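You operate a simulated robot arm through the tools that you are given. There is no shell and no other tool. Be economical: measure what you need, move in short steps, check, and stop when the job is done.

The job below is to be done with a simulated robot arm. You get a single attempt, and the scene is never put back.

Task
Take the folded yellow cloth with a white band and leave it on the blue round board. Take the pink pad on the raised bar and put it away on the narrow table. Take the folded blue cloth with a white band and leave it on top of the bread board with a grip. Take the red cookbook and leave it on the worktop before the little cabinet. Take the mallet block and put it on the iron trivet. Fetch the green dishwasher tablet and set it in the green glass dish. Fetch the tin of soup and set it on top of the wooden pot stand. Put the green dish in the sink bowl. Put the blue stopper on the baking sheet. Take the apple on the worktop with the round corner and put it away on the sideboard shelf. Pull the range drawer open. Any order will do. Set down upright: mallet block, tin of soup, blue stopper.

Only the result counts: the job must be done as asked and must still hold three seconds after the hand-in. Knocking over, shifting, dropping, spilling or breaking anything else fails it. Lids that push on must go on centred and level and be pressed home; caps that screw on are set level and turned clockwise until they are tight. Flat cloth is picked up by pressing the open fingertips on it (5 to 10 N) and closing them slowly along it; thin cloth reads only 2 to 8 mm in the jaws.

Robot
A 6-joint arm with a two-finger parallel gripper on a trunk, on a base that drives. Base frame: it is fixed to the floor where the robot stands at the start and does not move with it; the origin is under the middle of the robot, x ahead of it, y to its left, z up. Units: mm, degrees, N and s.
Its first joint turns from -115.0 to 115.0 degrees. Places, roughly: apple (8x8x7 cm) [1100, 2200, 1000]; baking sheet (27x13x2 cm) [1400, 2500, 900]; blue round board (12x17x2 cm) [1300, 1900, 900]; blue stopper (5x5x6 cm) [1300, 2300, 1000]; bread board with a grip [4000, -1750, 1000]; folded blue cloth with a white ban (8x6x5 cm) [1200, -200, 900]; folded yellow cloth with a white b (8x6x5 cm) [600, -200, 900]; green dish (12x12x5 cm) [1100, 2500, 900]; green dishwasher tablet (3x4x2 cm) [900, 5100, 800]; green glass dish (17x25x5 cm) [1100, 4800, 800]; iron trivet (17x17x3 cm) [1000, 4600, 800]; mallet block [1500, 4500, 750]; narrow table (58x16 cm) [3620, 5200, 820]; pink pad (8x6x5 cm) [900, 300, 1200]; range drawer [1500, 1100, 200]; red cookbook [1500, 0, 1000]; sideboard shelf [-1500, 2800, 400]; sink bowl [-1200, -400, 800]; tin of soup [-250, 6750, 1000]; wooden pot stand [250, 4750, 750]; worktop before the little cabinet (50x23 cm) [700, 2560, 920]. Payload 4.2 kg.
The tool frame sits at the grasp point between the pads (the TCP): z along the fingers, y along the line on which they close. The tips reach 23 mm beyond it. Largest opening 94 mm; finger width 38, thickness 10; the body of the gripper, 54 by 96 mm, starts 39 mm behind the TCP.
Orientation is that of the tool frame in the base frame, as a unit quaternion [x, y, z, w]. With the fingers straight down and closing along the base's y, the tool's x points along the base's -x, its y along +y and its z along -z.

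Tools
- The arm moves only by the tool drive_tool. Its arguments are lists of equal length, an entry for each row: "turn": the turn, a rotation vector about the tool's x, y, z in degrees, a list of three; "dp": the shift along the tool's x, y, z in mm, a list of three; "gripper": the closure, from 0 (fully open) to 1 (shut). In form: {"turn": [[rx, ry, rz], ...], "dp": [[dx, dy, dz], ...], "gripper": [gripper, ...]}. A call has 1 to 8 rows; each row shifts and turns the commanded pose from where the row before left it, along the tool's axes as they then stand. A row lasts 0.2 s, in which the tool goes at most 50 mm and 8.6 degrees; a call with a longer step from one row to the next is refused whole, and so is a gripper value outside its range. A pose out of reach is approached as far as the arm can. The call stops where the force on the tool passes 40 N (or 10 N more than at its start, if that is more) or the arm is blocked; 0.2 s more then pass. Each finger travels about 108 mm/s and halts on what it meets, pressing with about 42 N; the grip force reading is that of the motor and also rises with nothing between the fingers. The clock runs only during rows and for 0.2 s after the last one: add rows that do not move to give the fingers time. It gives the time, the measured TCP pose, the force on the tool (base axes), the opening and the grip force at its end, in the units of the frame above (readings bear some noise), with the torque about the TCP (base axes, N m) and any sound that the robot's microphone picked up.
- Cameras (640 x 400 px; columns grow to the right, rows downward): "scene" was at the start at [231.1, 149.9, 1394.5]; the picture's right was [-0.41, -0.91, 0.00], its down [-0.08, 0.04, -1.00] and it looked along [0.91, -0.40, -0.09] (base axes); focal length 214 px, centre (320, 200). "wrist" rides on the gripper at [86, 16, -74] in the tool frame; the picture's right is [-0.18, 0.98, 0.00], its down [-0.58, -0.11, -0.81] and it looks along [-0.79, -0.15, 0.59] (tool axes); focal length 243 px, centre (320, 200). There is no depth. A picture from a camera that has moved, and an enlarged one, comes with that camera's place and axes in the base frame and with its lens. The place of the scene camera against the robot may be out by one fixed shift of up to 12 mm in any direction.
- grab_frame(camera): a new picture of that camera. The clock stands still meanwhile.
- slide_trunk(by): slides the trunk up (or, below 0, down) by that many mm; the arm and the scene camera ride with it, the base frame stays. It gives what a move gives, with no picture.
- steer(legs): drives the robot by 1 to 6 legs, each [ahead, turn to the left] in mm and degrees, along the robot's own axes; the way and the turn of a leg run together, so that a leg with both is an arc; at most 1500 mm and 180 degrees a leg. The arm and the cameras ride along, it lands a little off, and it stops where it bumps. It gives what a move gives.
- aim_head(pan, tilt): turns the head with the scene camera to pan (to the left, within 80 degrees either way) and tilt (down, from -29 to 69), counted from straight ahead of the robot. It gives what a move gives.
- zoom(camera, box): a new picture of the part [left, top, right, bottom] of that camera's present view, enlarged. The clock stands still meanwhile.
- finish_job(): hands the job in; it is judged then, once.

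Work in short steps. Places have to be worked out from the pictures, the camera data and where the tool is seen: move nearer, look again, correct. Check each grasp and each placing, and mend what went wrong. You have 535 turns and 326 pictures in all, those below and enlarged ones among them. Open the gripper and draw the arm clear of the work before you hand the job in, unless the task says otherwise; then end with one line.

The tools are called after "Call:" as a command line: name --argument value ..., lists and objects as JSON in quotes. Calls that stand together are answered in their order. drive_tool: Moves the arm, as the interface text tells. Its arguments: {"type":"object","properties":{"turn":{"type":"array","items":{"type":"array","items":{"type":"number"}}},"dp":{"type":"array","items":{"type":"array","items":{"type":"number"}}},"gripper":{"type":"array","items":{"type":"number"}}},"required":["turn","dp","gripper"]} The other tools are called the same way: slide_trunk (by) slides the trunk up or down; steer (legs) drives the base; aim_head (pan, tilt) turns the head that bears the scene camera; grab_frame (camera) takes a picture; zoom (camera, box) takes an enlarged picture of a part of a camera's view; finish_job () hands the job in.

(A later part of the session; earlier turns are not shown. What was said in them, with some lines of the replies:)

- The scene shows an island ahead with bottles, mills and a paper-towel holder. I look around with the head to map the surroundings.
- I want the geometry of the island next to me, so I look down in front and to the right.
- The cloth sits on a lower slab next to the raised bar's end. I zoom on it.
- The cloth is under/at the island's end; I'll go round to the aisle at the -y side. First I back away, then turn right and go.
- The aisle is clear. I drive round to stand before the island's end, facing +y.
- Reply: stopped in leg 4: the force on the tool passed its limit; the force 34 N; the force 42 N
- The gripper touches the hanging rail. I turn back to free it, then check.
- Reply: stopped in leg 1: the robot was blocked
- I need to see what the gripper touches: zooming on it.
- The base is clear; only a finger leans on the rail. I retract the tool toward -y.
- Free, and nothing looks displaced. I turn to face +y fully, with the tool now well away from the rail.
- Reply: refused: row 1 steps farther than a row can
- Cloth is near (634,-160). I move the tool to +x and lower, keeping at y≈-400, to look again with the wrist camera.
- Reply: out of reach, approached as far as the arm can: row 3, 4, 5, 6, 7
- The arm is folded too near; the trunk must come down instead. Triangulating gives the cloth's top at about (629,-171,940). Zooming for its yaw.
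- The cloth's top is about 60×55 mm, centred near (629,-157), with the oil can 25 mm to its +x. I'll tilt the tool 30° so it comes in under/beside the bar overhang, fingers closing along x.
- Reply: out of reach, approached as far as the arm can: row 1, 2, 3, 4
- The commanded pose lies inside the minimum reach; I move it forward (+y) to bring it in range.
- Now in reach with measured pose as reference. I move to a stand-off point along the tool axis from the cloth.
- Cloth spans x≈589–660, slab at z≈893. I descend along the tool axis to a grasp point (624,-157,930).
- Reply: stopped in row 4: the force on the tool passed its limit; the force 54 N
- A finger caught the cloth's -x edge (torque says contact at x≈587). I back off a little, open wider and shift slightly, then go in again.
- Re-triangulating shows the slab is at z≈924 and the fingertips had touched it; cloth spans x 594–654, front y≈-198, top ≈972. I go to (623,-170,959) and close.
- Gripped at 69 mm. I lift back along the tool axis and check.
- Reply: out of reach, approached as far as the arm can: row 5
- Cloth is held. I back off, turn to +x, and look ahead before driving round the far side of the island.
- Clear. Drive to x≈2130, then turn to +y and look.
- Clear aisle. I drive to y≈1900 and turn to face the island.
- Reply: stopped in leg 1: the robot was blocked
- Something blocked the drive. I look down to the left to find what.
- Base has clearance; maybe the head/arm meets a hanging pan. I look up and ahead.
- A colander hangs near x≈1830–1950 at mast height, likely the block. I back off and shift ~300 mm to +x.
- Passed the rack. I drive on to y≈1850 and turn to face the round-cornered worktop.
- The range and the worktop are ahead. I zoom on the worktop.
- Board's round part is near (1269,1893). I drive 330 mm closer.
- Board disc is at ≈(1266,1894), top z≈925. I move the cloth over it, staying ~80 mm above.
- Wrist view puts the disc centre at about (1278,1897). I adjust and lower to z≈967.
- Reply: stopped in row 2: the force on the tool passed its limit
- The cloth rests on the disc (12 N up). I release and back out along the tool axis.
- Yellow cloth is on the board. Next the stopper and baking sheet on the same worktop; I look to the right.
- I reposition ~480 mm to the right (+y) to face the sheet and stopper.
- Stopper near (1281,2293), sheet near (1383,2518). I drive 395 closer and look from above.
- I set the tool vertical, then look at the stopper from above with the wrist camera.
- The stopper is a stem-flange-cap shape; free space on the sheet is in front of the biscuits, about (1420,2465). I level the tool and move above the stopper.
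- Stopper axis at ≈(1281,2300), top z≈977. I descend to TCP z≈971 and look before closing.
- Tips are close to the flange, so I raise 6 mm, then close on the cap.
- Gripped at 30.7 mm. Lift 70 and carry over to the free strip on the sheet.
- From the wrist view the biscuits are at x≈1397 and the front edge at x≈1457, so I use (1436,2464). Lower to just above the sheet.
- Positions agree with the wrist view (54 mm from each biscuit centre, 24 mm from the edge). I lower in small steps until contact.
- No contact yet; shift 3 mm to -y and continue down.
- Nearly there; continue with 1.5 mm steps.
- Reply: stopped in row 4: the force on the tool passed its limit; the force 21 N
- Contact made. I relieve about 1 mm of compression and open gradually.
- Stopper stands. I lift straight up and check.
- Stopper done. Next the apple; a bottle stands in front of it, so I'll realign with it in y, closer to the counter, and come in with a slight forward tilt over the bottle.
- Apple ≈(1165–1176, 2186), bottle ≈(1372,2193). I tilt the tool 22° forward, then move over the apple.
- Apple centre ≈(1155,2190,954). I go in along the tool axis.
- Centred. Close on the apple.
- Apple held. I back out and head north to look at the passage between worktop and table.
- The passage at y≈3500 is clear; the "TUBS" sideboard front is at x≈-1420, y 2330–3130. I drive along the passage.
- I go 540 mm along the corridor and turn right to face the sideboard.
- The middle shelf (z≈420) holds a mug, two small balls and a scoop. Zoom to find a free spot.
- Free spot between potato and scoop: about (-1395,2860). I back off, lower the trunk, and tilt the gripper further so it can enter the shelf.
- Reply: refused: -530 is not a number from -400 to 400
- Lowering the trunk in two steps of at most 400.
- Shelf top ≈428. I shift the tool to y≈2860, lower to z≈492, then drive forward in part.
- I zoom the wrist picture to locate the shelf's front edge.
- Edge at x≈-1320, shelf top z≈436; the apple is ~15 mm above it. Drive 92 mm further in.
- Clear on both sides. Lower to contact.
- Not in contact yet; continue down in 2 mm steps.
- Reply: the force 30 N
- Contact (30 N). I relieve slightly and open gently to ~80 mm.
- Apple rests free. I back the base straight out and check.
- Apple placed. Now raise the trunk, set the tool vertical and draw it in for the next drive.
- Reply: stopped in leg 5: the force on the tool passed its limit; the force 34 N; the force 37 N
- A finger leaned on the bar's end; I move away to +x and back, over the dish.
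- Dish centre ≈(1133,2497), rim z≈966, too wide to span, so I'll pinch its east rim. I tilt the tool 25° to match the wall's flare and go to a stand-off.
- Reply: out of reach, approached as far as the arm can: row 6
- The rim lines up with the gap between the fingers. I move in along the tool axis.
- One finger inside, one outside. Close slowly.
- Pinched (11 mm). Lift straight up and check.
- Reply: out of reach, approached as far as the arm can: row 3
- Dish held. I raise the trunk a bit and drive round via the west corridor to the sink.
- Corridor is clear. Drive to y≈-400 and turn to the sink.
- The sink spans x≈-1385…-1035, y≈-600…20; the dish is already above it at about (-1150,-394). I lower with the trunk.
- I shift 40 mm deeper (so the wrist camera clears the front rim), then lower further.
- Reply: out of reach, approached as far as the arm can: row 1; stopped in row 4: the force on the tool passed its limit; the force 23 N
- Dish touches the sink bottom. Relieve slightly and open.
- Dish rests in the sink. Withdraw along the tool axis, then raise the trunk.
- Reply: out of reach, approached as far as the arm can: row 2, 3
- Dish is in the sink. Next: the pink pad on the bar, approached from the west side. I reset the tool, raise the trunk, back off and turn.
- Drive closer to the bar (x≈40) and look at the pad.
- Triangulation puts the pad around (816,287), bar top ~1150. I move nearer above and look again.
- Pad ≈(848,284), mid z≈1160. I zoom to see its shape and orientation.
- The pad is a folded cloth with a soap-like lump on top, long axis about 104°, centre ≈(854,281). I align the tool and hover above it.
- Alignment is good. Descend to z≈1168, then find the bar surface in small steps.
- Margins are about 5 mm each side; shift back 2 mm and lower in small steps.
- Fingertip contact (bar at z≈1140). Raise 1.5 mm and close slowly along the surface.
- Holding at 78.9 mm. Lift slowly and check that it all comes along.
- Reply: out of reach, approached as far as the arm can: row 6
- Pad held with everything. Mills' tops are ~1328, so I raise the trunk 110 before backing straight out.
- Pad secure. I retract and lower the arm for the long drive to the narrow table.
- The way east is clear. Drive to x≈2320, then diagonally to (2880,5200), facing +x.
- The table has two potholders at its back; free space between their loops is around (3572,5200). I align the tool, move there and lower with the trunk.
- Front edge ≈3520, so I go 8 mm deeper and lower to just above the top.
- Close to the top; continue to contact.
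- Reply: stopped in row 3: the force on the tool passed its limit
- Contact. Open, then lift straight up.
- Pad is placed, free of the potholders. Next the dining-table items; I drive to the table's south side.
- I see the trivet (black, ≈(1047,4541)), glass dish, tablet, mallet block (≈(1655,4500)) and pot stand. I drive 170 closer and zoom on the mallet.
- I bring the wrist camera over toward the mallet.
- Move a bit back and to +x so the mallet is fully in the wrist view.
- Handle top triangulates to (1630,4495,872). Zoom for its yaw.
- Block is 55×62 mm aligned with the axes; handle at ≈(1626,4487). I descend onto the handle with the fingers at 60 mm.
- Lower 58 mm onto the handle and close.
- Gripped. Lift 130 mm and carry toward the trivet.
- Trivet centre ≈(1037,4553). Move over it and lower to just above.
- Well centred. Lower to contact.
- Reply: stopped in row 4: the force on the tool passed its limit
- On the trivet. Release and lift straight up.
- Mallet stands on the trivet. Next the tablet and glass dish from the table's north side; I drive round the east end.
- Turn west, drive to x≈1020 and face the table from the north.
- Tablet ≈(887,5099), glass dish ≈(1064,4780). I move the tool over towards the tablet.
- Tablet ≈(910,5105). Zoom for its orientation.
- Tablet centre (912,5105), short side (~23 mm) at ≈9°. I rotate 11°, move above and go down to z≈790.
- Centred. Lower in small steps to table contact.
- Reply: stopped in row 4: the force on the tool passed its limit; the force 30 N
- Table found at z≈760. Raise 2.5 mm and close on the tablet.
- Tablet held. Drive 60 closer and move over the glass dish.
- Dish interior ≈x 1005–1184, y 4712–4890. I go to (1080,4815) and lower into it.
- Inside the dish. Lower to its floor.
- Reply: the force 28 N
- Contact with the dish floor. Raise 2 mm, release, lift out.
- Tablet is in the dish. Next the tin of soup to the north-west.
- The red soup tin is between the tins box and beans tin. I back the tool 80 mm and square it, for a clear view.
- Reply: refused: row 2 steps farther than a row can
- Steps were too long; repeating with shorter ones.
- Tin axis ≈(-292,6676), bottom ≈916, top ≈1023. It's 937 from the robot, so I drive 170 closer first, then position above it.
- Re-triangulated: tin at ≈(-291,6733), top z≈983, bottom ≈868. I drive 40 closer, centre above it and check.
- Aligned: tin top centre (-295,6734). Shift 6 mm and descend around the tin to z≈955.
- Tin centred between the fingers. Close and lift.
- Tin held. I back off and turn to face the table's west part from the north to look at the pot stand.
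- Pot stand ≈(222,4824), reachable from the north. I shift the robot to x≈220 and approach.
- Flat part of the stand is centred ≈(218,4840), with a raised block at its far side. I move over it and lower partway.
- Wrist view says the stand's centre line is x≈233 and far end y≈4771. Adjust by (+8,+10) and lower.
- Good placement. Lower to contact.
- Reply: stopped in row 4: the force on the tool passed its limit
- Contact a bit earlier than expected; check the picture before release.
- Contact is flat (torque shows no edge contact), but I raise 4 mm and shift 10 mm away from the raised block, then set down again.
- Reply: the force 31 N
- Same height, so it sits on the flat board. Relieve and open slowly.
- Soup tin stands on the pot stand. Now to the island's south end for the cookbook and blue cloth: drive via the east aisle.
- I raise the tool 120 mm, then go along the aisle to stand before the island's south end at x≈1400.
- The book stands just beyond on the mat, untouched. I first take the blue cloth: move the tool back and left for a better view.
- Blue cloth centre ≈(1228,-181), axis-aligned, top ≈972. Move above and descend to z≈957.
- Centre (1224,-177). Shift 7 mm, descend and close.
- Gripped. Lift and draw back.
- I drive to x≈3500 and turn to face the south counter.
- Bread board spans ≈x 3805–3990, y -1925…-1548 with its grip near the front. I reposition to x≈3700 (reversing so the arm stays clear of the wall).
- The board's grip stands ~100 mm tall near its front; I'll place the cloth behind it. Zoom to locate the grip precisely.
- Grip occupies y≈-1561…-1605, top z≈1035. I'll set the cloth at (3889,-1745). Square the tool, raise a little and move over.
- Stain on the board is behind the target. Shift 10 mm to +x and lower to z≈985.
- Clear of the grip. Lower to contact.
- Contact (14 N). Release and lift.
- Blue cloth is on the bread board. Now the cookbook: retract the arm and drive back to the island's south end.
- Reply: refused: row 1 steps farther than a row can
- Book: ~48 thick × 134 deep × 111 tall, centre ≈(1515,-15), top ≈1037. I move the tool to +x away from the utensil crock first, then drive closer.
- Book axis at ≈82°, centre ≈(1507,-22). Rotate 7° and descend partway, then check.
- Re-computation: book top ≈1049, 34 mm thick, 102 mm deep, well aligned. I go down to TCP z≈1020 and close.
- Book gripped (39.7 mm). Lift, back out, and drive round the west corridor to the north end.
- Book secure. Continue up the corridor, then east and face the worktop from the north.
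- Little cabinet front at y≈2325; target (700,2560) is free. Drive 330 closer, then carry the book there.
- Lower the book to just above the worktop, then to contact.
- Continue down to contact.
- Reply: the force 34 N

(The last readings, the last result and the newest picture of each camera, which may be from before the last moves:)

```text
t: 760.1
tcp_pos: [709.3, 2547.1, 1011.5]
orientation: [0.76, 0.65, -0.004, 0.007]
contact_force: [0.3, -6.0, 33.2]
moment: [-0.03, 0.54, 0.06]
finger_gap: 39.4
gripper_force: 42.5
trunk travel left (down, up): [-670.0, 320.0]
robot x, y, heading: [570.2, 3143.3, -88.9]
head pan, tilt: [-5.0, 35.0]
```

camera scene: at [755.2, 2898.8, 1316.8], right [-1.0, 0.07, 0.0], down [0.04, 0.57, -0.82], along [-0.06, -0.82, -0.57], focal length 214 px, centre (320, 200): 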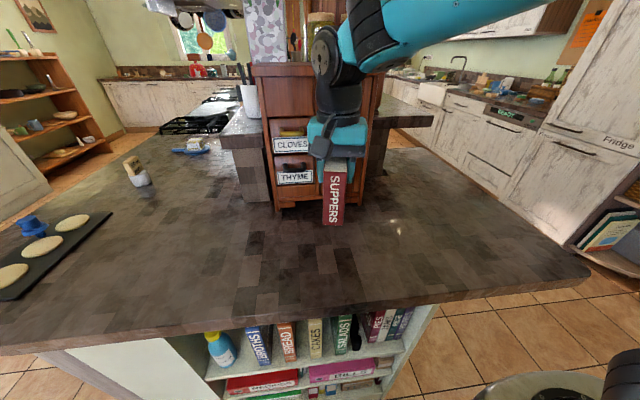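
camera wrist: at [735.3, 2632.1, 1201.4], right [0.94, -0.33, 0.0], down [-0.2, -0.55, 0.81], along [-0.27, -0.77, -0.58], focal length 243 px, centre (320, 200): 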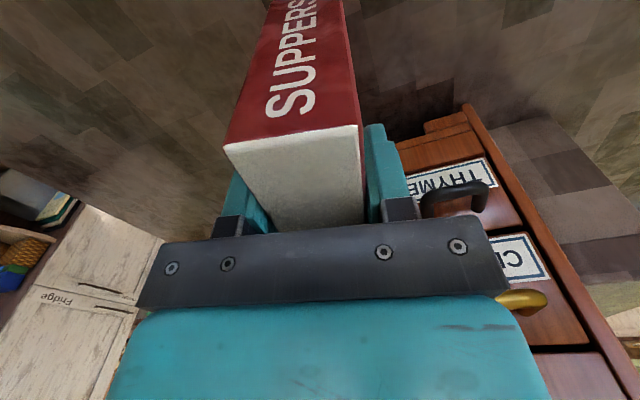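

Contact. Relieve and open slowly; the book stands on its end, so I check before leaving.

Call:
drive_tool --turn '[[0, 0, 0], [0, 0, 0], [0, 0, 0], [0, 0, 0], [0, 0, 0], [0, 0, 0]]' --dp '[[0, 0, -1.8], [0, 0, 0], [0, 0, 0], [0, 0, 0], [0, 0, 0], [0, 0, 0]]' --gripper '[0.9, 0.56, 0.53, 0.48, 0.35, 0.1]'

Call:
drive_tool --turn '[[0, 0, 0], [0, 0, 0], [0, 0, 0], [0, 0, 0]]' --dp '[[0, 0, -15], [0, 0, -35], [0, 0, -45], [0, 0, -45]]' --gripper '[0, 0, 0, 0]'

Call:
grab_frame --camera "scene"

Call:
grab_frame --camera "wrist"

```text
t: 761.5
tcp_pos: [708.2, 2547.4, 1012.0]
orientation: [0.759, 0.651, -0.005, 0.005]
contact_force: [-1.5, 0.8, -0.6]
moment: [0.04, -0.01, 0.02]
finger_gap: 84.7
gripper_force: 0.0
trunk travel left (down, up): [-670.0, 320.0]
robot x, y, heading: [569.2, 3142.0, -89.2]
head pan, tilt: [-5.0, 35.0]
```

```text
t: 762.5
tcp_pos: [708.9, 2546.8, 1152.0]
orientation: [0.759, 0.651, -0.003, 0.004]
contact_force: [0.9, 0.1, 0.4]
moment: [0.01, -0.02, -0.05]
finger_gap: 93.9
gripper_force: 0.0
trunk travel left (down, up): [-670.0, 320.0]
robot x, y, heading: [571.5, 3140.9, -89.2]
head pan, tilt: [-5.0, 35.0]
```

```text
98 pictures are left
camera scene: at [755.2, 2898.6, 1316.7], right [-1.0, 0.07, 0.0], down [0.04, 0.57, -0.82], along [-0.06, -0.82, -0.57], focal length 214 px, centre (320, 200)
```

scene: 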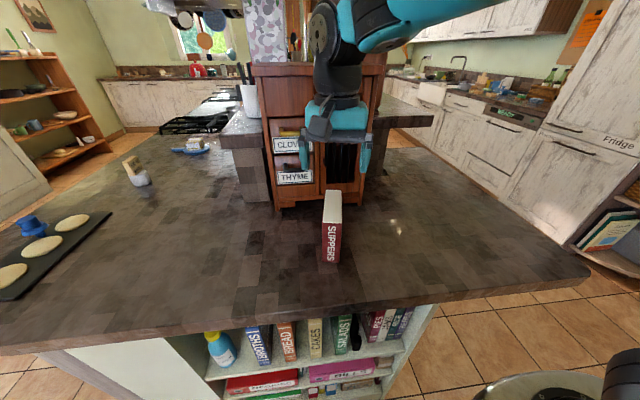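

```text
97 pictures are left
camera wrist: at [738.1, 2632.2, 1226.1], right [0.94, -0.33, 0.0], down [-0.2, -0.55, 0.81], along [-0.27, -0.77, -0.58], focal length 243 px, centre (320, 200)
```

wrist: 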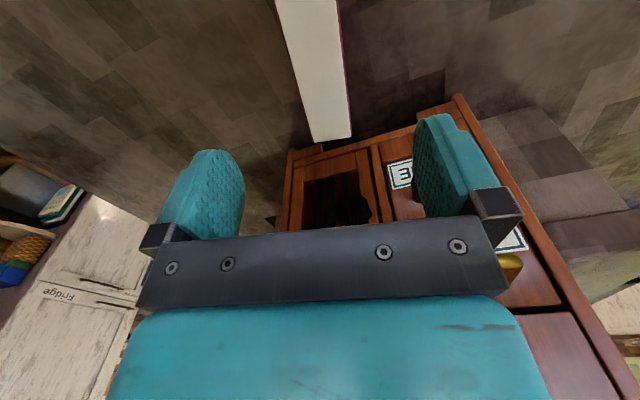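

Book stands on the worktop before the cabinet. Last task: the range drawer. Drive round to the east aisle and face the range.

Call:
steer --legs '[[-330, 0], [0, 89], [1500, 0], [420, 0], [0, -90], [1200, 0]]'

Call:
steer --legs '[[1150, 0], [0, -90]]'

Call:
aim_head --pan 0 --tilt 40

Call:
grab_frame --camera "scene"

```text
t: 787.2
tcp_pos: [2702.2, 1756.3, 1151.9]
orientation: [0.747, 0.665, -0.004, 0.004]
contact_force: [0.4, 0.1, 1.0]
moment: [0.0, 0.01, 0.01]
finger_gap: 94.0
gripper_force: 0.0
trunk travel left (down, up): [-670.0, 320.0]
robot x, y, heading: [2538.3, 2343.8, -86.5]
head pan, tilt: [-5.0, 35.0]
```

```text
t: 796.8
tcp_pos: [2047.8, 998.3, 1150.5]
orientation: [1.0, -0.018, -0.007, 0.001]
contact_force: [-0.3, 0.4, 0.3]
moment: [0.01, 0.01, 0.0]
finger_gap: 93.9
gripper_force: 0.1
trunk travel left (down, up): [-670.0, 320.0]
robot x, y, heading: [2627.5, 1209.1, -172.3]
head pan, tilt: [-5.0, 35.0]
```

```text
t: 797.4
tcp_pos: [2047.1, 999.1, 1152.2]
orientation: [1.0, -0.019, -0.006, 0.0]
contact_force: [0.1, -0.1, 0.0]
moment: [0.01, 0.0, 0.02]
finger_gap: 93.8
gripper_force: 0.0
trunk travel left (down, up): [-670.0, 320.0]
robot x, y, heading: [2628.2, 1205.0, -172.3]
head pan, tilt: [0.0, 40.0]
```

```text
96 pictures are left
camera scene: at [2409.1, 974.6, 1309.3], right [-0.13, 0.99, 0.0], down [0.64, 0.08, -0.77], along [-0.76, -0.1, -0.64], focal length 214 px, centre (320, 200)
```

scene: 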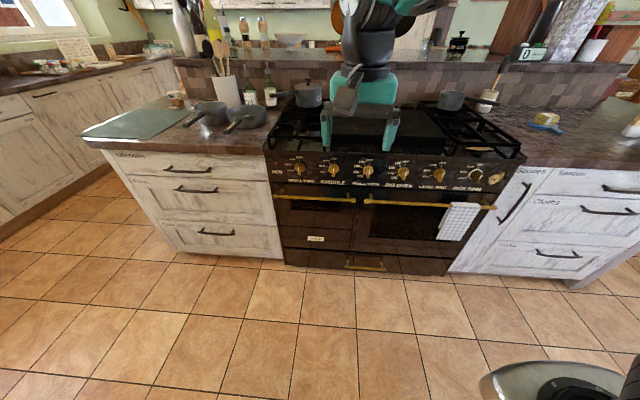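

Call:
zoom --camera "scene" --box '[260, 180, 480, 290]'

```text
2.91 times, centred on (370, 235) of scene
camera zoom: at [2409.1, 974.6, 1309.3], right [-0.13, 0.99, 0.0], down [0.64, 0.08, -0.77], along [-0.76, -0.1, -0.64], focal length 624 px, centre (174, 98)
```

zoom: 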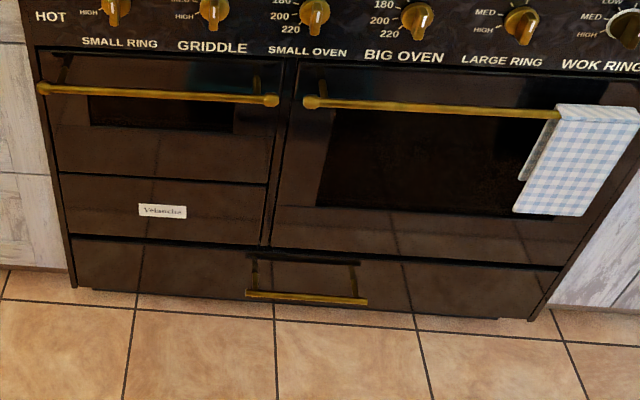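

The drawer has a gold bar handle centred near y≈1143, z≈200. I square up, drive closer, and lower the trunk to look at it.

Call:
steer --legs '[[0, -7.5], [220, 0]]'

Call:
drive_tool --turn '[[0, 0, 0], [0, 0, 0], [0, 0, 0], [0, 0, 0]]' --dp '[[35, 0, 0], [35, 0, 0], [35, 0, 0], [15, 0, 0]]' --gripper '[0.3, 0.3, 0.3, 0.3]'

Call:
slide_trunk --by -400

Call:
aim_head --pan -10 --tilt 35

Call:
grab_frame --camera "scene"

Call:
grab_frame --camera "wrist"

```text
t: 799.7
tcp_pos: [1804.5, 1072.8, 1153.1]
orientation: [0.997, -0.082, -0.006, 0.0]
contact_force: [-0.1, -0.5, 0.3]
moment: [0.01, -0.03, 0.01]
finger_gap: 94.1
gripper_force: 0.1
trunk travel left (down, up): [-670.0, 320.0]
robot x, y, heading: [2404.8, 1206.5, -179.5]
head pan, tilt: [0.0, 40.0]
```

```text
t: 800.7
tcp_pos: [1922.7, 1054.0, 1152.8]
orientation: [0.997, -0.082, -0.007, 0.0]
contact_force: [0.3, 0.7, -1.0]
moment: [-0.05, 0.01, -0.01]
finger_gap: 65.9
gripper_force: 0.1
trunk travel left (down, up): [-670.0, 320.0]
robot x, y, heading: [2402.7, 1202.1, -179.3]
head pan, tilt: [0.0, 40.0]
```

```text
t: 804.5
tcp_pos: [1922.4, 1054.9, 751.9]
orientation: [0.997, -0.082, -0.006, 0.001]
contact_force: [-0.4, -0.1, 0.5]
moment: [-0.04, 0.01, -0.01]
finger_gap: 65.7
gripper_force: 0.0
trunk travel left (down, up): [-270.0, 720.0]
robot x, y, heading: [2404.5, 1205.9, -179.7]
head pan, tilt: [0.0, 40.0]
```

```text
t: 805.3
tcp_pos: [1922.2, 1054.6, 752.2]
orientation: [0.997, -0.082, -0.006, 0.0]
contact_force: [0.1, -0.3, -0.3]
moment: [0.01, -0.03, 0.01]
finger_gap: 65.8
gripper_force: 0.1
trunk travel left (down, up): [-270.0, 720.0]
robot x, y, heading: [2402.4, 1205.8, -179.7]
head pan, tilt: [-10.0, 35.0]
```

```text
94 pictures are left
camera scene: at [2160.7, 1016.9, 916.8], right [0.17, 0.99, 0.0], down [0.57, -0.1, -0.82], along [-0.81, 0.14, -0.57], focal length 214 px, centre (320, 200)
```

scene: 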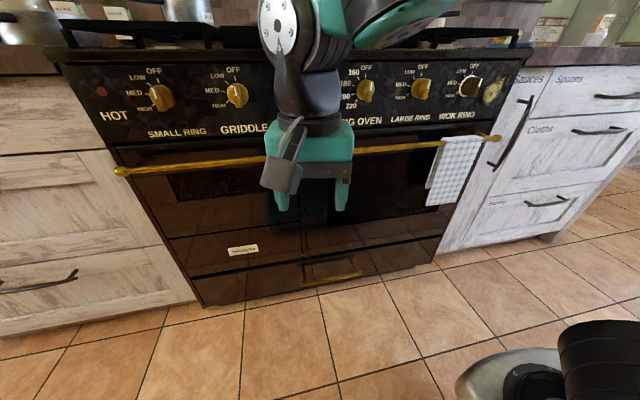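

```text
93 pictures are left
camera wrist: at [2005.7, 1024.8, 825.9], right [-0.34, -0.94, 0.0], down [-0.55, 0.2, 0.81], along [-0.76, 0.28, -0.58], focal length 243 px, centre (320, 200)
```

wrist: 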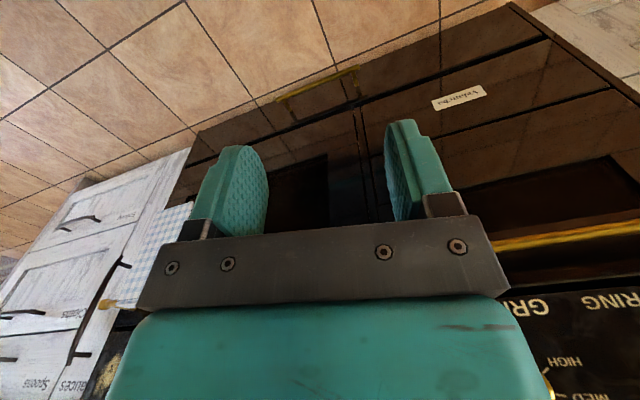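

Call:
zoom --camera "wrist" --box '[220, 30, 420, 155]'

Call:
zoom --camera "scene" --box '[250, 230, 410, 310]'

```text
3.20 times, centred on (320, 92) of wrist
camera zoom: at [2005.7, 1024.8, 825.9], right [-0.34, -0.94, 0.0], down [-0.55, 0.2, 0.81], along [-0.76, 0.28, -0.58], focal length 776 px, centre (320, 544)
```

zoom: 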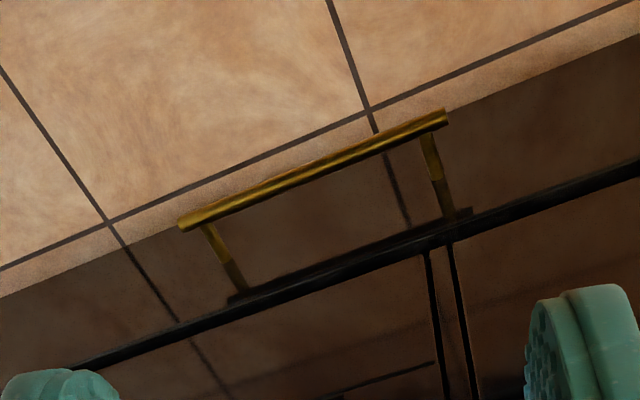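

```text
4.00 times, centred on (330, 270) of scene
camera zoom: at [2160.7, 1016.9, 916.8], right [0.17, 0.99, 0.0], down [0.57, -0.1, -0.82], along [-0.81, 0.14, -0.57], focal length 858 px, centre (280, -80)
```

zoom: 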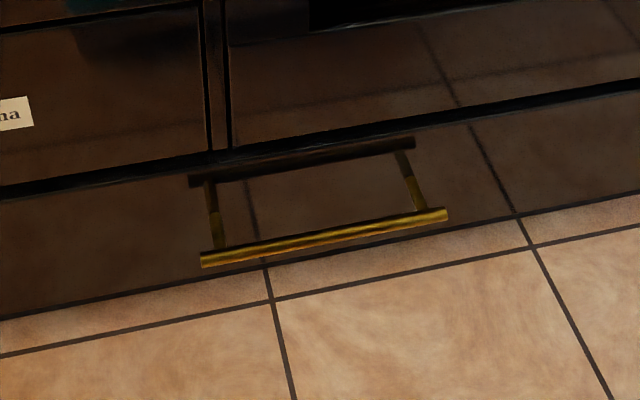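

Handle bar: y 1033–1248, x≈1722, z≈267, about 65 mm in front of the drawer face (x≈1656). I'll hook the closed fingers behind it and pull by driving back. First lower and align.

Call:
slide_trunk --by -255

Call:
drive_tool --turn '[[0, 0, -4.7], [0, 0, -4.7], [0, 0, 0], [0, 0, 0], [0, 0, 0], [0, 0, 0], [0, 0, 0]]' --dp '[[0, 0, 0], [0, 0, 0], [-22, -17, 28], [-22, -17, 28], [-22, -17, 28], [-22, -17, 28], [-22, -17, 28]]' --gripper '[1, 1, 1, 1, 1, 1, 1]'

Call:
grab_frame --camera "wrist"

Call:
grab_frame --camera "scene"

```text
t: 807.9
tcp_pos: [1922.6, 1053.5, 497.0]
orientation: [0.997, -0.081, -0.006, 0.0]
contact_force: [-0.3, -0.5, 1.0]
moment: [-0.01, 0.04, 0.03]
finger_gap: 65.7
gripper_force: 0.1
trunk travel left (down, up): [-15.0, 975.0]
robot x, y, heading: [2404.0, 1206.5, -179.6]
head pan, tilt: [-10.0, 35.0]
```

```text
t: 809.5
tcp_pos: [1808.9, 1140.8, 358.8]
orientation: [1.0, 0.0, -0.006, 0.001]
contact_force: [1.0, 1.0, -0.7]
moment: [0.01, 0.01, 0.0]
finger_gap: 0.0
gripper_force: 41.8
trunk travel left (down, up): [-15.0, 975.0]
robot x, y, heading: [2405.9, 1210.4, -179.5]
head pan, tilt: [-10.0, 35.0]
```

```text
90 pictures are left
camera wrist: at [1896.2, 1124.5, 432.8], right [-0.18, -0.98, 0.0], down [-0.57, 0.11, 0.81], along [-0.8, 0.15, -0.58], focal length 243 px, centre (320, 200)
```

wrist: 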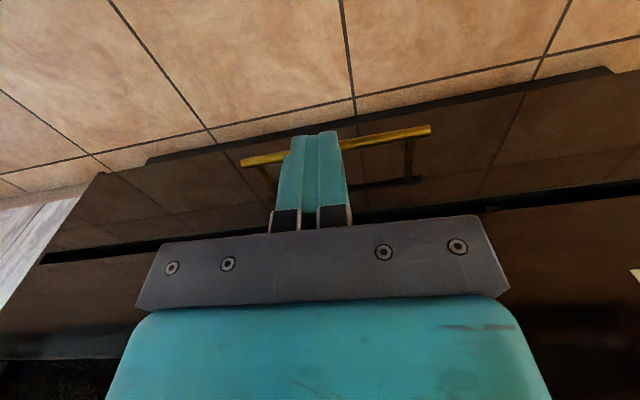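

```text
89 pictures are left
camera scene: at [2160.8, 1016.9, 661.8], right [0.17, 0.99, 0.0], down [0.57, -0.1, -0.82], along [-0.81, 0.14, -0.57], focal length 214 px, centre (320, 200)
```

scene: 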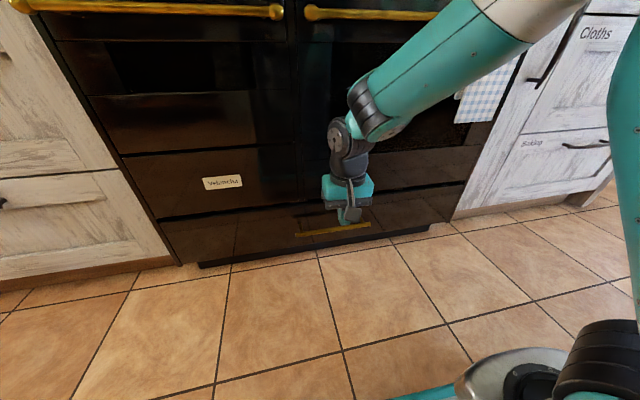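

Better triangulation: bar x≈1692, z≈208; drawer face x≈1622. I tilt 12° and bring the fingertips above the gap behind the bar.

Call:
drive_tool --turn '[[0, -6, 0], [0, -6, 0], [0, 0, 0], [0, 0, 0], [0, 0, 0], [0, 0, 0]]' --dp '[[0, 0, 0], [0, 0, 0], [-31.6, 0, 28.2], [-31.6, 0, 28.2], [-31.6, 0, 28.2], [-31.6, 0, 28.2]]' --gripper '[1, 1, 1, 1, 1, 1]'

Call:
grab_frame --camera "wrist"

Call:
zoom --camera "scene" --box '[260, 170, 420, 270]'

```text
t: 810.9
tcp_pos: [1677.6, 1136.5, 281.4]
orientation: [0.995, 0.004, -0.102, -0.001]
contact_force: [18.4, 2.0, 10.8]
moment: [-0.33, 1.37, 0.17]
finger_gap: 0.0
gripper_force: 42.5
trunk travel left (down, up): [-15.0, 975.0]
robot x, y, heading: [2405.2, 1206.1, -179.6]
head pan, tilt: [-10.0, 35.0]
stopped in row 6: the force on the tool passed its limit (the readings are from after the stop); the commanded pose is now the measured one
```

```text
88 pictures are left
camera wrist: at [1778.4, 1121.0, 336.9], right [-0.17, -0.98, 0.03], down [-0.41, 0.1, 0.91], along [-0.9, 0.14, -0.42], focal length 243 px, centre (320, 200)
```

wrist: 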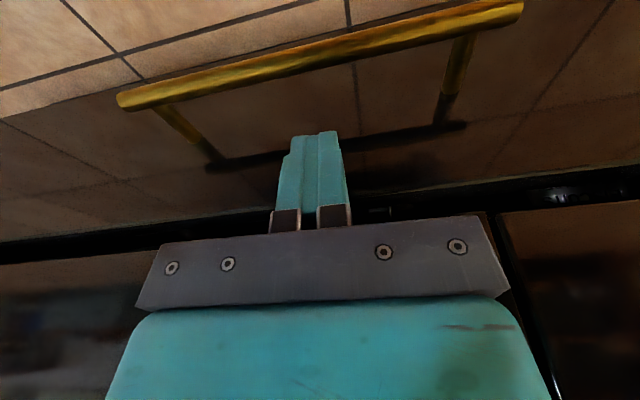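

```text
4.00 times, centred on (340, 220) of scene
camera zoom: at [2161.4, 1017.1, 662.1], right [0.17, 0.99, 0.0], down [0.57, -0.1, -0.82], along [-0.81, 0.14, -0.57], focal length 858 px, centre (240, 120)
```

zoom: 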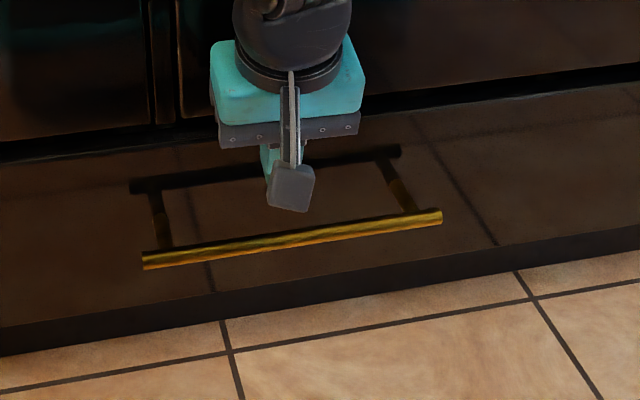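

The glossy front had mirrored the posts: the true gap is only ~30 mm and the body touched the face. Better: approach horizontally with the fingers above and below the bar. I back off and tilt the tool to horizontal.

Call:
drive_tool --turn '[[0, 0, 0], [0, 0, 0], [0, 0, 0], [0, 0, 0]]' --dp '[[30, 0, -10], [40, 0, -15], [40, 0, 0], [40, 0, 0]]' --gripper '[1, 0.5, 0.2, 0]'

Call:
drive_tool --turn '[[0, -8.5, 0], [0, -8.5, 0], [0, -8.5, 0], [0, -8.5, 0], [0, -8.5, 0], [0, -8.5, 0], [0, -8.5, 0], [0, -8.5, 0]]' --dp '[[0, 0, 0], [0, 0, 0], [0, 0, 0], [0, 0, 0], [0, 0, 0], [0, 0, 0], [0, 0, 0], [0, 0, 0]]' --gripper '[0, 0, 0, 0, 0, 0, 0, 0]'

Call:
grab_frame --camera "scene"

```text
t: 811.9
tcp_pos: [1829.3, 1139.6, 271.0]
orientation: [0.995, 0.002, -0.101, -0.001]
contact_force: [1.3, 0.1, -0.6]
moment: [0.02, 0.02, 0.0]
finger_gap: 93.9
gripper_force: 0.1
trunk travel left (down, up): [-15.0, 975.0]
robot x, y, heading: [2404.1, 1204.8, -179.2]
head pan, tilt: [-10.0, 35.0]
```

```text
t: 813.7
tcp_pos: [1821.2, 1127.8, 271.2]
orientation: [0.815, 0.003, -0.579, -0.001]
contact_force: [0.0, 0.3, -0.7]
moment: [-0.03, -0.04, -0.01]
finger_gap: 93.9
gripper_force: 0.0
out of reach, approached as far as the arm can: row 6, 7, 8
trunk travel left (down, up): [-15.0, 975.0]
robot x, y, heading: [2403.2, 1204.4, -179.4]
head pan, tilt: [-10.0, 35.0]
```

```text
86 pictures are left
camera scene: at [2160.9, 1017.0, 661.8], right [0.17, 0.99, 0.0], down [0.57, -0.1, -0.82], along [-0.81, 0.14, -0.57], focal length 214 px, centre (320, 200)
```

scene: 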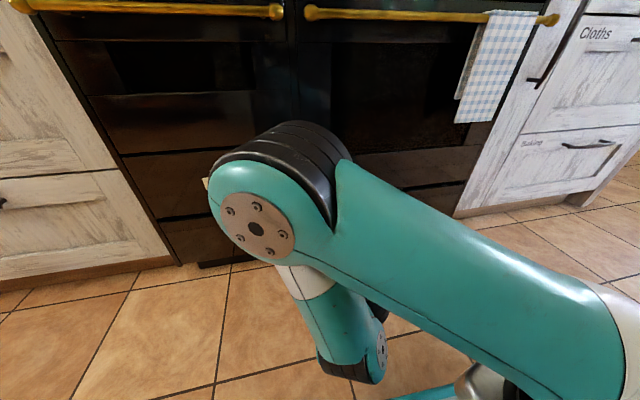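

The arm folded because the TCP is too near for a horizontal tool. I back the base 250 mm and then extend the arm.

Call:
steer --legs '[[-250, 0]]'

Call:
drive_tool --turn '[[0, 0, 0], [0, 0, 0], [0, 0, 0], [0, 0, 0]]' --dp '[[-10, 0, 45], [-10, 0, 45], [-10, 0, 45], [-10, 0, 45]]' --gripper '[0, 0, 0, 0]'

Call:
grab_frame --camera "scene"

```text
t: 815.5
tcp_pos: [2075.8, 1129.3, 273.7]
orientation: [0.815, 0.002, -0.579, -0.001]
contact_force: [-0.6, 0.9, 0.7]
moment: [0.0, 0.02, 0.01]
finger_gap: 94.0
gripper_force: 0.1
trunk travel left (down, up): [-15.0, 975.0]
robot x, y, heading: [2660.9, 1203.2, -179.9]
head pan, tilt: [-10.0, 35.0]
```

```text
t: 816.5
tcp_pos: [1893.0, 1129.1, 253.7]
orientation: [0.815, 0.0, -0.579, -0.002]
contact_force: [0.2, -0.8, 0.3]
moment: [-0.02, 0.02, 0.02]
finger_gap: 94.2
gripper_force: 0.0
trunk travel left (down, up): [-15.0, 975.0]
robot x, y, heading: [2656.9, 1207.4, -179.8]
head pan, tilt: [-10.0, 35.0]
```

```text
85 pictures are left
camera scene: at [2417.2, 1018.8, 661.8], right [0.17, 0.99, 0.0], down [0.57, -0.1, -0.82], along [-0.81, 0.14, -0.57], focal length 214 px, centre (320, 200)
```

scene: 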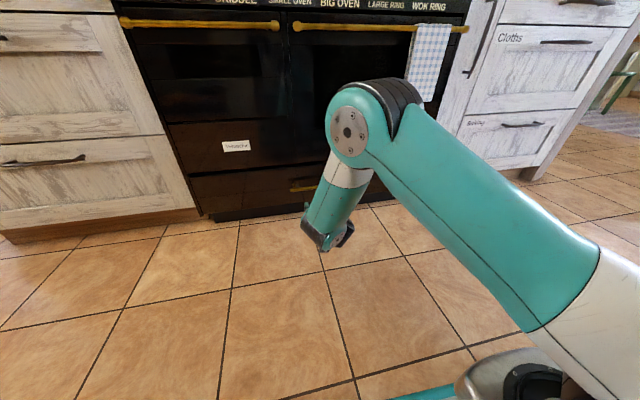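

Good geometry now, tilt ≈71°. I roll the tool 90° so the fingers close vertically.

Call:
drive_tool --turn '[[0, 0, 8.2], [0, 0, 8.2], [0, 0, 8.2], [0, 0, 8.2], [0, 0, 8.2], [0, 0, 8.2], [0, 0, 8.2], [0, 0, 8.2]]' --dp '[[0, 0, 0], [0, 0, 0], [0, 0, 0], [0, 0, 0], [0, 0, 0], [0, 0, 0], [0, 0, 0], [0, 0, 0]]' --gripper '[0, 0, 0, 0, 0, 0, 0, 0]'

Call:
drive_tool --turn '[[0, 0, 8.2], [0, 0, 8.2], [0, 0, 8]]' --dp '[[0, 0, 0], [0, 0, 0], [0, 0, 0]]' --gripper '[0, 0, 0]'

Call:
grab_frame --camera "wrist"

Call:
grab_frame --camera "scene"

```text
t: 818.3
tcp_pos: [1892.4, 1128.5, 252.6]
orientation: [0.686, -0.442, -0.487, 0.312]
contact_force: [-0.3, 0.0, 0.4]
moment: [0.02, 0.02, -0.02]
finger_gap: 93.9
gripper_force: 0.0
trunk travel left (down, up): [-15.0, 975.0]
robot x, y, heading: [2663.5, 1207.7, -179.3]
head pan, tilt: [-10.0, 35.0]
```

```text
t: 819.1
tcp_pos: [1892.9, 1129.1, 251.1]
orientation: [0.577, -0.576, -0.411, 0.408]
contact_force: [0.1, 0.2, 0.7]
moment: [0.02, 0.01, 0.0]
finger_gap: 93.9
gripper_force: 0.1
trunk travel left (down, up): [-15.0, 975.0]
robot x, y, heading: [2658.0, 1205.9, -179.8]
head pan, tilt: [-10.0, 35.0]
```

```text
84 pictures are left
camera wrist: at [1958.8, 1043.2, 291.2], right [-0.32, 0.18, 0.93], down [0.8, 0.58, 0.16], along [-0.51, 0.79, -0.33], focal length 243 px, centre (320, 200)
```

wrist: 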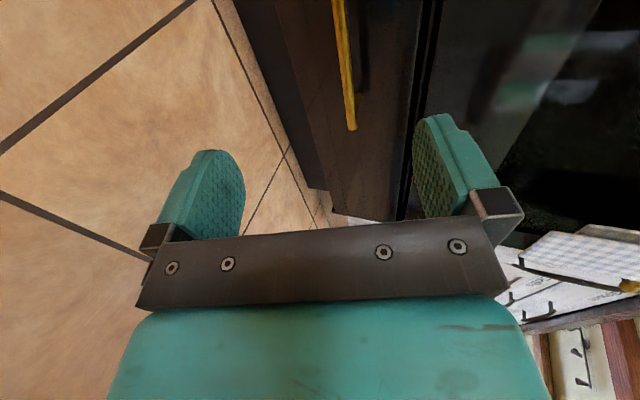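

```text
83 pictures are left
camera scene: at [2417.0, 1018.8, 661.8], right [0.17, 0.99, 0.0], down [0.57, -0.1, -0.82], along [-0.81, 0.14, -0.57], focal length 214 px, centre (320, 200)
```

scene: 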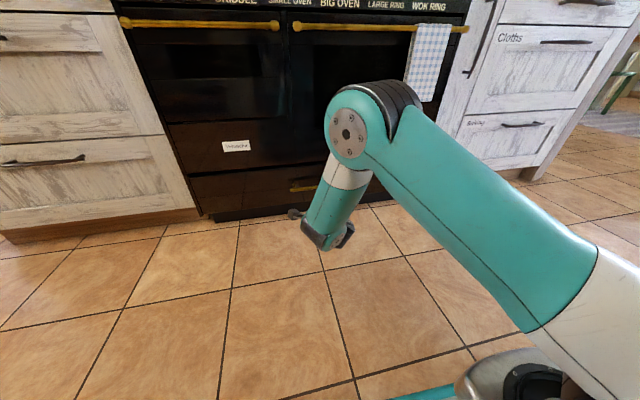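

Camera now sees the bar sideways; bar end consistent with x≈1688, z≈204. I align and advance to ~40 mm short of it.

Call:
drive_tool --turn '[[0, 0, 0], [0, 0, 0], [0, 0, 0], [0, 0, 0], [0, 0, 0]]' --dp '[[-11, 23.4, 0], [0, 0, 40], [0, 0, 40], [0, 0, 40], [0, 0, 30]]' --gripper '[0.4, 0.4, 0.4, 0.4, 0.4]'

Call:
grab_frame --camera "wrist"

Call:
grab_frame --camera "scene"

```text
t: 820.3
tcp_pos: [1742.9, 1140.3, 226.8]
orientation: [0.578, -0.575, -0.411, 0.408]
contact_force: [-0.6, -1.5, -0.1]
moment: [-0.01, 0.02, 0.01]
finger_gap: 56.5
gripper_force: 0.3
trunk travel left (down, up): [-15.0, 975.0]
robot x, y, heading: [2658.8, 1207.7, -179.7]
head pan, tilt: [-10.0, 35.0]
```

```text
82 pictures are left
camera wrist: at [1807.7, 1055.0, 265.1], right [-0.32, 0.18, 0.93], down [0.8, 0.58, 0.17], along [-0.51, 0.79, -0.33], focal length 243 px, centre (320, 200)
```

wrist: 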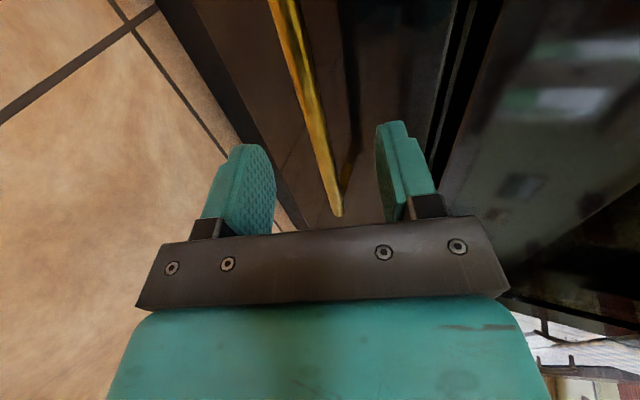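

```text
81 pictures are left
camera scene: at [2417.1, 1018.8, 661.8], right [0.17, 0.99, 0.0], down [0.57, -0.1, -0.82], along [-0.81, 0.14, -0.57], focal length 214 px, centre (320, 200)
```

scene: 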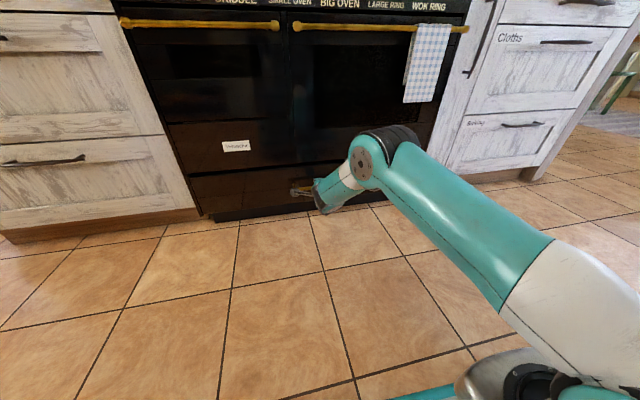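

Bar is 63 mm ahead along the tool axis. Advance 50 mm, then close on it.

Call:
drive_tool --turn '[[0, 0, 0], [0, 0, 0], [0, 0, 0]]' --dp '[[0, -4, 20], [0, 0, 20], [0, 0, 10]]' --gripper '[0.45, 0.45, 0.45]'

Call:
grab_frame --camera "wrist"

```text
t: 821.1
tcp_pos: [1698.3, 1139.3, 204.1]
orientation: [0.578, -0.576, -0.41, 0.408]
contact_force: [0.0, 0.7, -1.2]
moment: [0.03, -0.02, 0.02]
finger_gap: 51.8
gripper_force: 0.1
trunk travel left (down, up): [-15.0, 975.0]
robot x, y, heading: [2660.8, 1209.7, -179.6]
head pan, tilt: [-10.0, 35.0]
```

```text
80 pictures are left
camera wrist: at [1762.2, 1054.0, 244.4], right [-0.32, 0.18, 0.93], down [0.8, 0.58, 0.17], along [-0.51, 0.79, -0.33], focal length 243 px, centre (320, 200)
```

wrist: 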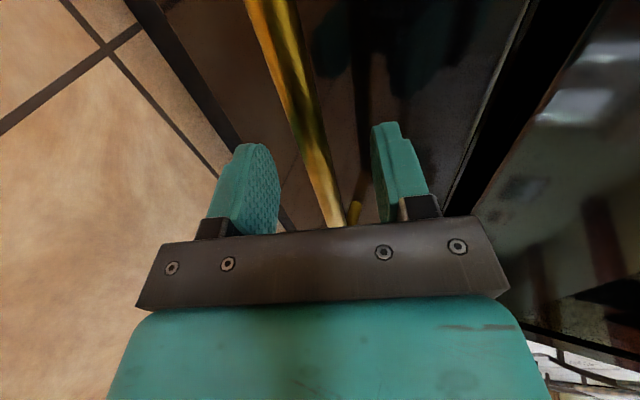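

Bar lies between the fingers. Close.

Call:
drive_tool --turn '[[0, 0, 0], [0, 0, 0], [0, 0, 0], [0, 0, 0], [0, 0, 0]]' --dp '[[0, 0, 0], [0, 0, 0], [0, 0, 0], [0, 0, 0], [0, 0, 0]]' --gripper '[0.6, 0.75, 0.9, 1.0, 1.0]'

Call:
grab_frame --camera "wrist"

```text
t: 822.3
tcp_pos: [1698.8, 1139.2, 204.2]
orientation: [0.579, -0.574, -0.41, 0.408]
contact_force: [0.1, -0.4, -2.2]
moment: [1.69, 0.06, 0.49]
finger_gap: 13.7
gripper_force: 45.0
trunk travel left (down, up): [-15.0, 975.0]
robot x, y, heading: [2657.7, 1209.3, -179.6]
head pan, tilt: [-10.0, 35.0]
```

```text
79 pictures are left
camera wrist: at [1762.5, 1054.0, 243.8], right [-0.33, 0.18, 0.93], down [0.8, 0.58, 0.17], along [-0.51, 0.79, -0.33], focal length 243 px, centre (320, 200)
```

wrist: 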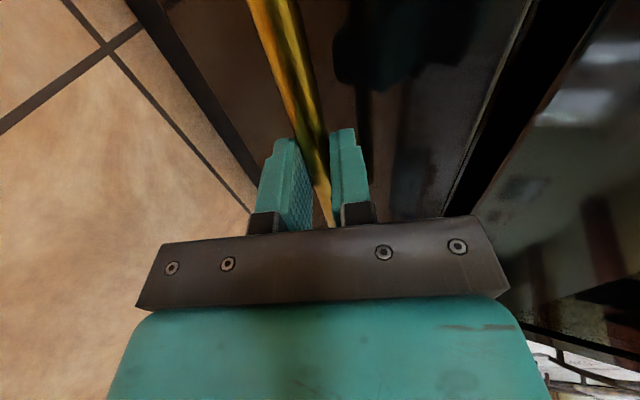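

Bar gripped. Pull by driving straight back.

Call:
steer --legs '[[-120, 0]]'

Call:
grab_frame --camera "scene"

```text
t: 823.5
tcp_pos: [1813.7, 1145.2, 205.7]
orientation: [-0.576, 0.577, 0.415, -0.404]
contact_force: [-0.6, 31.7, -3.1]
moment: [1.69, 0.01, 0.33]
finger_gap: 13.7
gripper_force: 45.2
trunk travel left (down, up): [-15.0, 975.0]
robot x, y, heading: [2775.6, 1209.4, -179.9]
head pan, tilt: [-10.0, 35.0]
```

```text
78 pictures are left
camera scene: at [2534.1, 1020.0, 661.7], right [0.17, 0.99, 0.0], down [0.57, -0.1, -0.82], along [-0.81, 0.14, -0.57], focal length 214 px, centre (320, 200)
```

scene: 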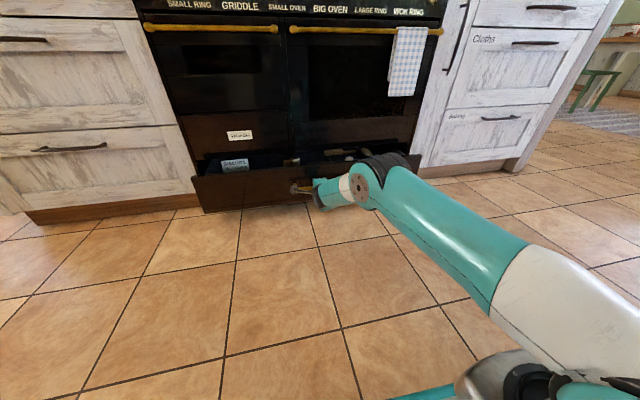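

The drawer is opening (≈115 mm). I relieve the sideways force and pull further.

Call:
drive_tool --turn '[[0, 0, 0], [0, 0, 0]]' --dp '[[-5, 0, 0], [0, 0, 0]]' --gripper '[1, 1]'

Call:
steer --legs '[[-110, 0]]'

Call:
grab_frame --camera "scene"

```text
t: 824.1
tcp_pos: [1814.8, 1145.4, 205.1]
orientation: [0.579, -0.575, -0.411, 0.407]
contact_force: [-0.6, -23.8, -2.0]
moment: [1.82, 0.16, 0.0]
finger_gap: 13.8
gripper_force: 44.7
trunk travel left (down, up): [-15.0, 975.0]
robot x, y, heading: [2776.1, 1210.7, -179.9]
head pan, tilt: [-10.0, 35.0]
```

```text
t: 825.3
tcp_pos: [1924.0, 1151.1, 203.5]
orientation: [0.577, -0.576, -0.415, 0.404]
contact_force: [-2.5, 0.1, -1.7]
moment: [1.11, 0.0, 1.88]
finger_gap: 13.7
gripper_force: 45.2
trunk travel left (down, up): [-15.0, 975.0]
robot x, y, heading: [2885.8, 1208.5, -179.7]
head pan, tilt: [-10.0, 35.0]
```

```text
77 pictures are left
camera scene: at [2644.2, 1020.5, 661.7], right [0.17, 0.99, 0.0], down [0.57, -0.1, -0.82], along [-0.81, 0.14, -0.57], focal length 214 px, centre (320, 200)
```

scene: 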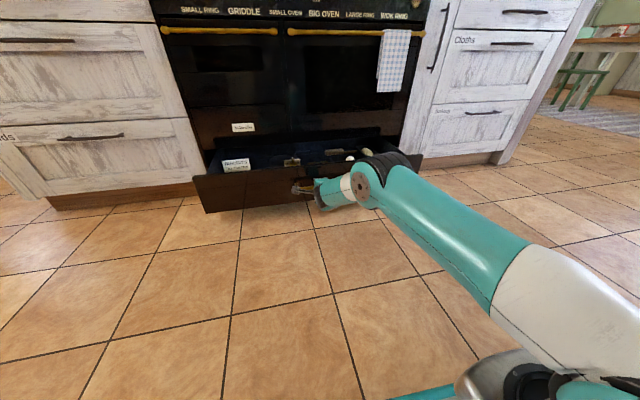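

225 mm open and still free; pull further until it nears its stop.

Call:
steer --legs '[[-80, 0]]'

Call:
grab_frame --camera "scene"

```text
t: 826.4
tcp_pos: [2003.1, 1154.4, 204.4]
orientation: [-0.576, 0.578, 0.417, -0.401]
contact_force: [-3.8, 29.4, 0.4]
moment: [1.18, 0.04, 0.73]
finger_gap: 13.4
gripper_force: 45.6
trunk travel left (down, up): [-15.0, 975.0]
robot x, y, heading: [2969.5, 1210.3, -179.6]
head pan, tilt: [-10.0, 35.0]
```

```text
76 pictures are left
camera scene: at [2725.0, 1021.2, 661.8], right [0.17, 0.99, 0.0], down [0.57, -0.1, -0.82], along [-0.81, 0.14, -0.57], focal length 214 px, centre (320, 200)
```

scene: 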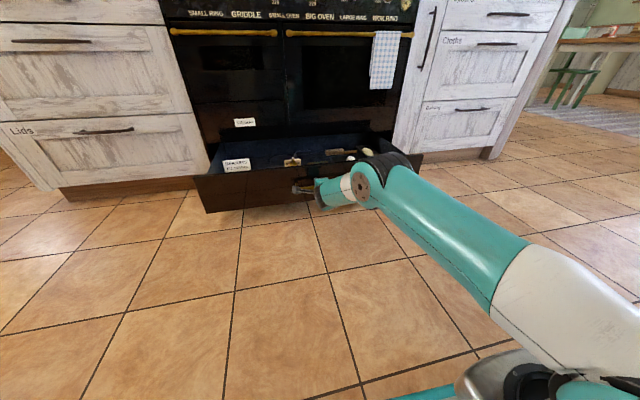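

305 mm open. One more gentle pull to see whether the stop is reached.

Call:
drive_tool --turn '[[0, 0, 0], [0, 0, 0]]' --dp '[[-3, 0, 0], [0, 0, 0]]' --gripper '[1, 1]'

Call:
steer --legs '[[-60, 0]]'

```text
t: 827.0
tcp_pos: [2005.6, 1154.5, 204.9]
orientation: [-0.576, 0.577, 0.417, -0.401]
contact_force: [-0.8, -10.9, 1.2]
moment: [1.41, 0.17, -0.41]
finger_gap: 13.7
gripper_force: 45.4
trunk travel left (down, up): [-15.0, 975.0]
robot x, y, heading: [2967.3, 1210.2, -179.7]
head pan, tilt: [-10.0, 35.0]
```

```text
t: 828.0
tcp_pos: [2061.7, 1159.1, 206.0]
orientation: [-0.573, 0.579, 0.418, -0.402]
contact_force: [-29.6, -9.4, 2.4]
moment: [1.51, 0.28, 0.35]
finger_gap: 13.7
gripper_force: 45.0
trunk travel left (down, up): [-15.0, 975.0]
robot x, y, heading: [3027.9, 1209.1, -180.0]
head pan, tilt: [-10.0, 35.0]
```

The stop is reached (~360 mm open). Ease off a few mm, release, and withdraw.

Call:
drive_tool --turn '[[0, 0, 0], [0, 0, 0], [0, 0, 0], [0, 0, 0], [0, 0, 0], [0, 0, 0]]' --dp '[[0, 0, 2], [0, 0, 0], [0, 0, 0], [0, 0, -10], [0, 0, -30], [0, 0, -40]]' --gripper '[1, 0.8, 0.6, 0.45, 0.45, 0.45]'

Call:
steer --legs '[[-100, 0]]'

Call:
slide_trunk --by 400

Call:
aim_head --pan -5 --tilt 35

Call:
grab_frame --camera "scene"

```text
t: 829.4
tcp_pos: [2136.8, 1158.6, 232.6]
orientation: [-0.573, 0.578, 0.419, -0.402]
contact_force: [-0.7, -0.4, 0.1]
moment: [0.02, 0.01, -0.01]
finger_gap: 51.8
gripper_force: 0.1
trunk travel left (down, up): [-15.0, 975.0]
robot x, y, heading: [3027.9, 1205.2, -179.8]
head pan, tilt: [-10.0, 35.0]
```

```text
t: 830.5
tcp_pos: [2237.6, 1158.2, 232.2]
orientation: [-0.573, 0.578, 0.419, -0.402]
contact_force: [1.0, 1.3, 0.1]
moment: [0.0, -0.02, 0.02]
finger_gap: 51.5
gripper_force: 0.1
trunk travel left (down, up): [-15.0, 975.0]
robot x, y, heading: [3124.6, 1211.2, -179.8]
head pan, tilt: [-10.0, 35.0]
```

```text
t: 834.3
tcp_pos: [2237.1, 1157.9, 632.0]
orientation: [-0.573, 0.579, 0.418, -0.402]
contact_force: [-0.6, 0.2, 0.6]
moment: [0.03, 0.0, 0.01]
finger_gap: 51.9
gripper_force: 0.1
trunk travel left (down, up): [-415.0, 575.0]
robot x, y, heading: [3122.5, 1208.6, -179.9]
head pan, tilt: [-10.0, 35.0]
```

```text
t: 835.0
tcp_pos: [2237.0, 1158.4, 633.4]
orientation: [-0.573, 0.578, 0.419, -0.403]
contact_force: [0.1, 0.5, -0.1]
moment: [0.0, -0.02, 0.0]
finger_gap: 51.8
gripper_force: 0.0
trunk travel left (down, up): [-415.0, 575.0]
robot x, y, heading: [3122.2, 1209.3, -179.9]
head pan, tilt: [-5.0, 35.0]
```

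```text
75 pictures are left
camera scene: at [2881.3, 1014.4, 1061.8], right [0.09, 1.0, 0.0], down [0.57, -0.05, -0.82], along [-0.82, 0.07, -0.57], focal length 214 px, centre (320, 200)
```

scene: 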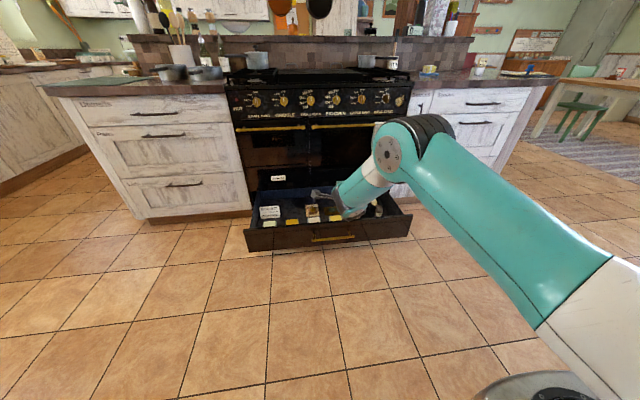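

The drawer is fully open and the arm is clear. All eleven tasks were checked as they were placed; I open the gripper and hand in.

Call:
drive_tool --turn '[[0, 0, 0], [0, 0, 0], [0, 0, 0]]' --dp '[[0, 0, -20], [0, 0, 0], [0, 0, 0]]' --gripper '[0.2, 0, 0]'

Call:
finish_job

```text
t: 835.8
tcp_pos: [2256.7, 1157.6, 637.9]
orientation: [-0.573, 0.578, 0.419, -0.402]
contact_force: [0.6, 0.2, -0.3]
moment: [0.04, 0.01, 0.02]
finger_gap: 94.0
gripper_force: 0.2
trunk travel left (down, up): [-415.0, 575.0]
robot x, y, heading: [3124.9, 1208.2, -179.9]
head pan, tilt: [-5.0, 35.0]
```

```text
The job is handed in.
```

All eleven tasks are done and the job is handed in: I checked each placing by camera, and on the way the tool leaned briefly on the hanging rail and the end of the raised bar, and the base was once blocked by something I couldn't identify, with nothing visibly moved.
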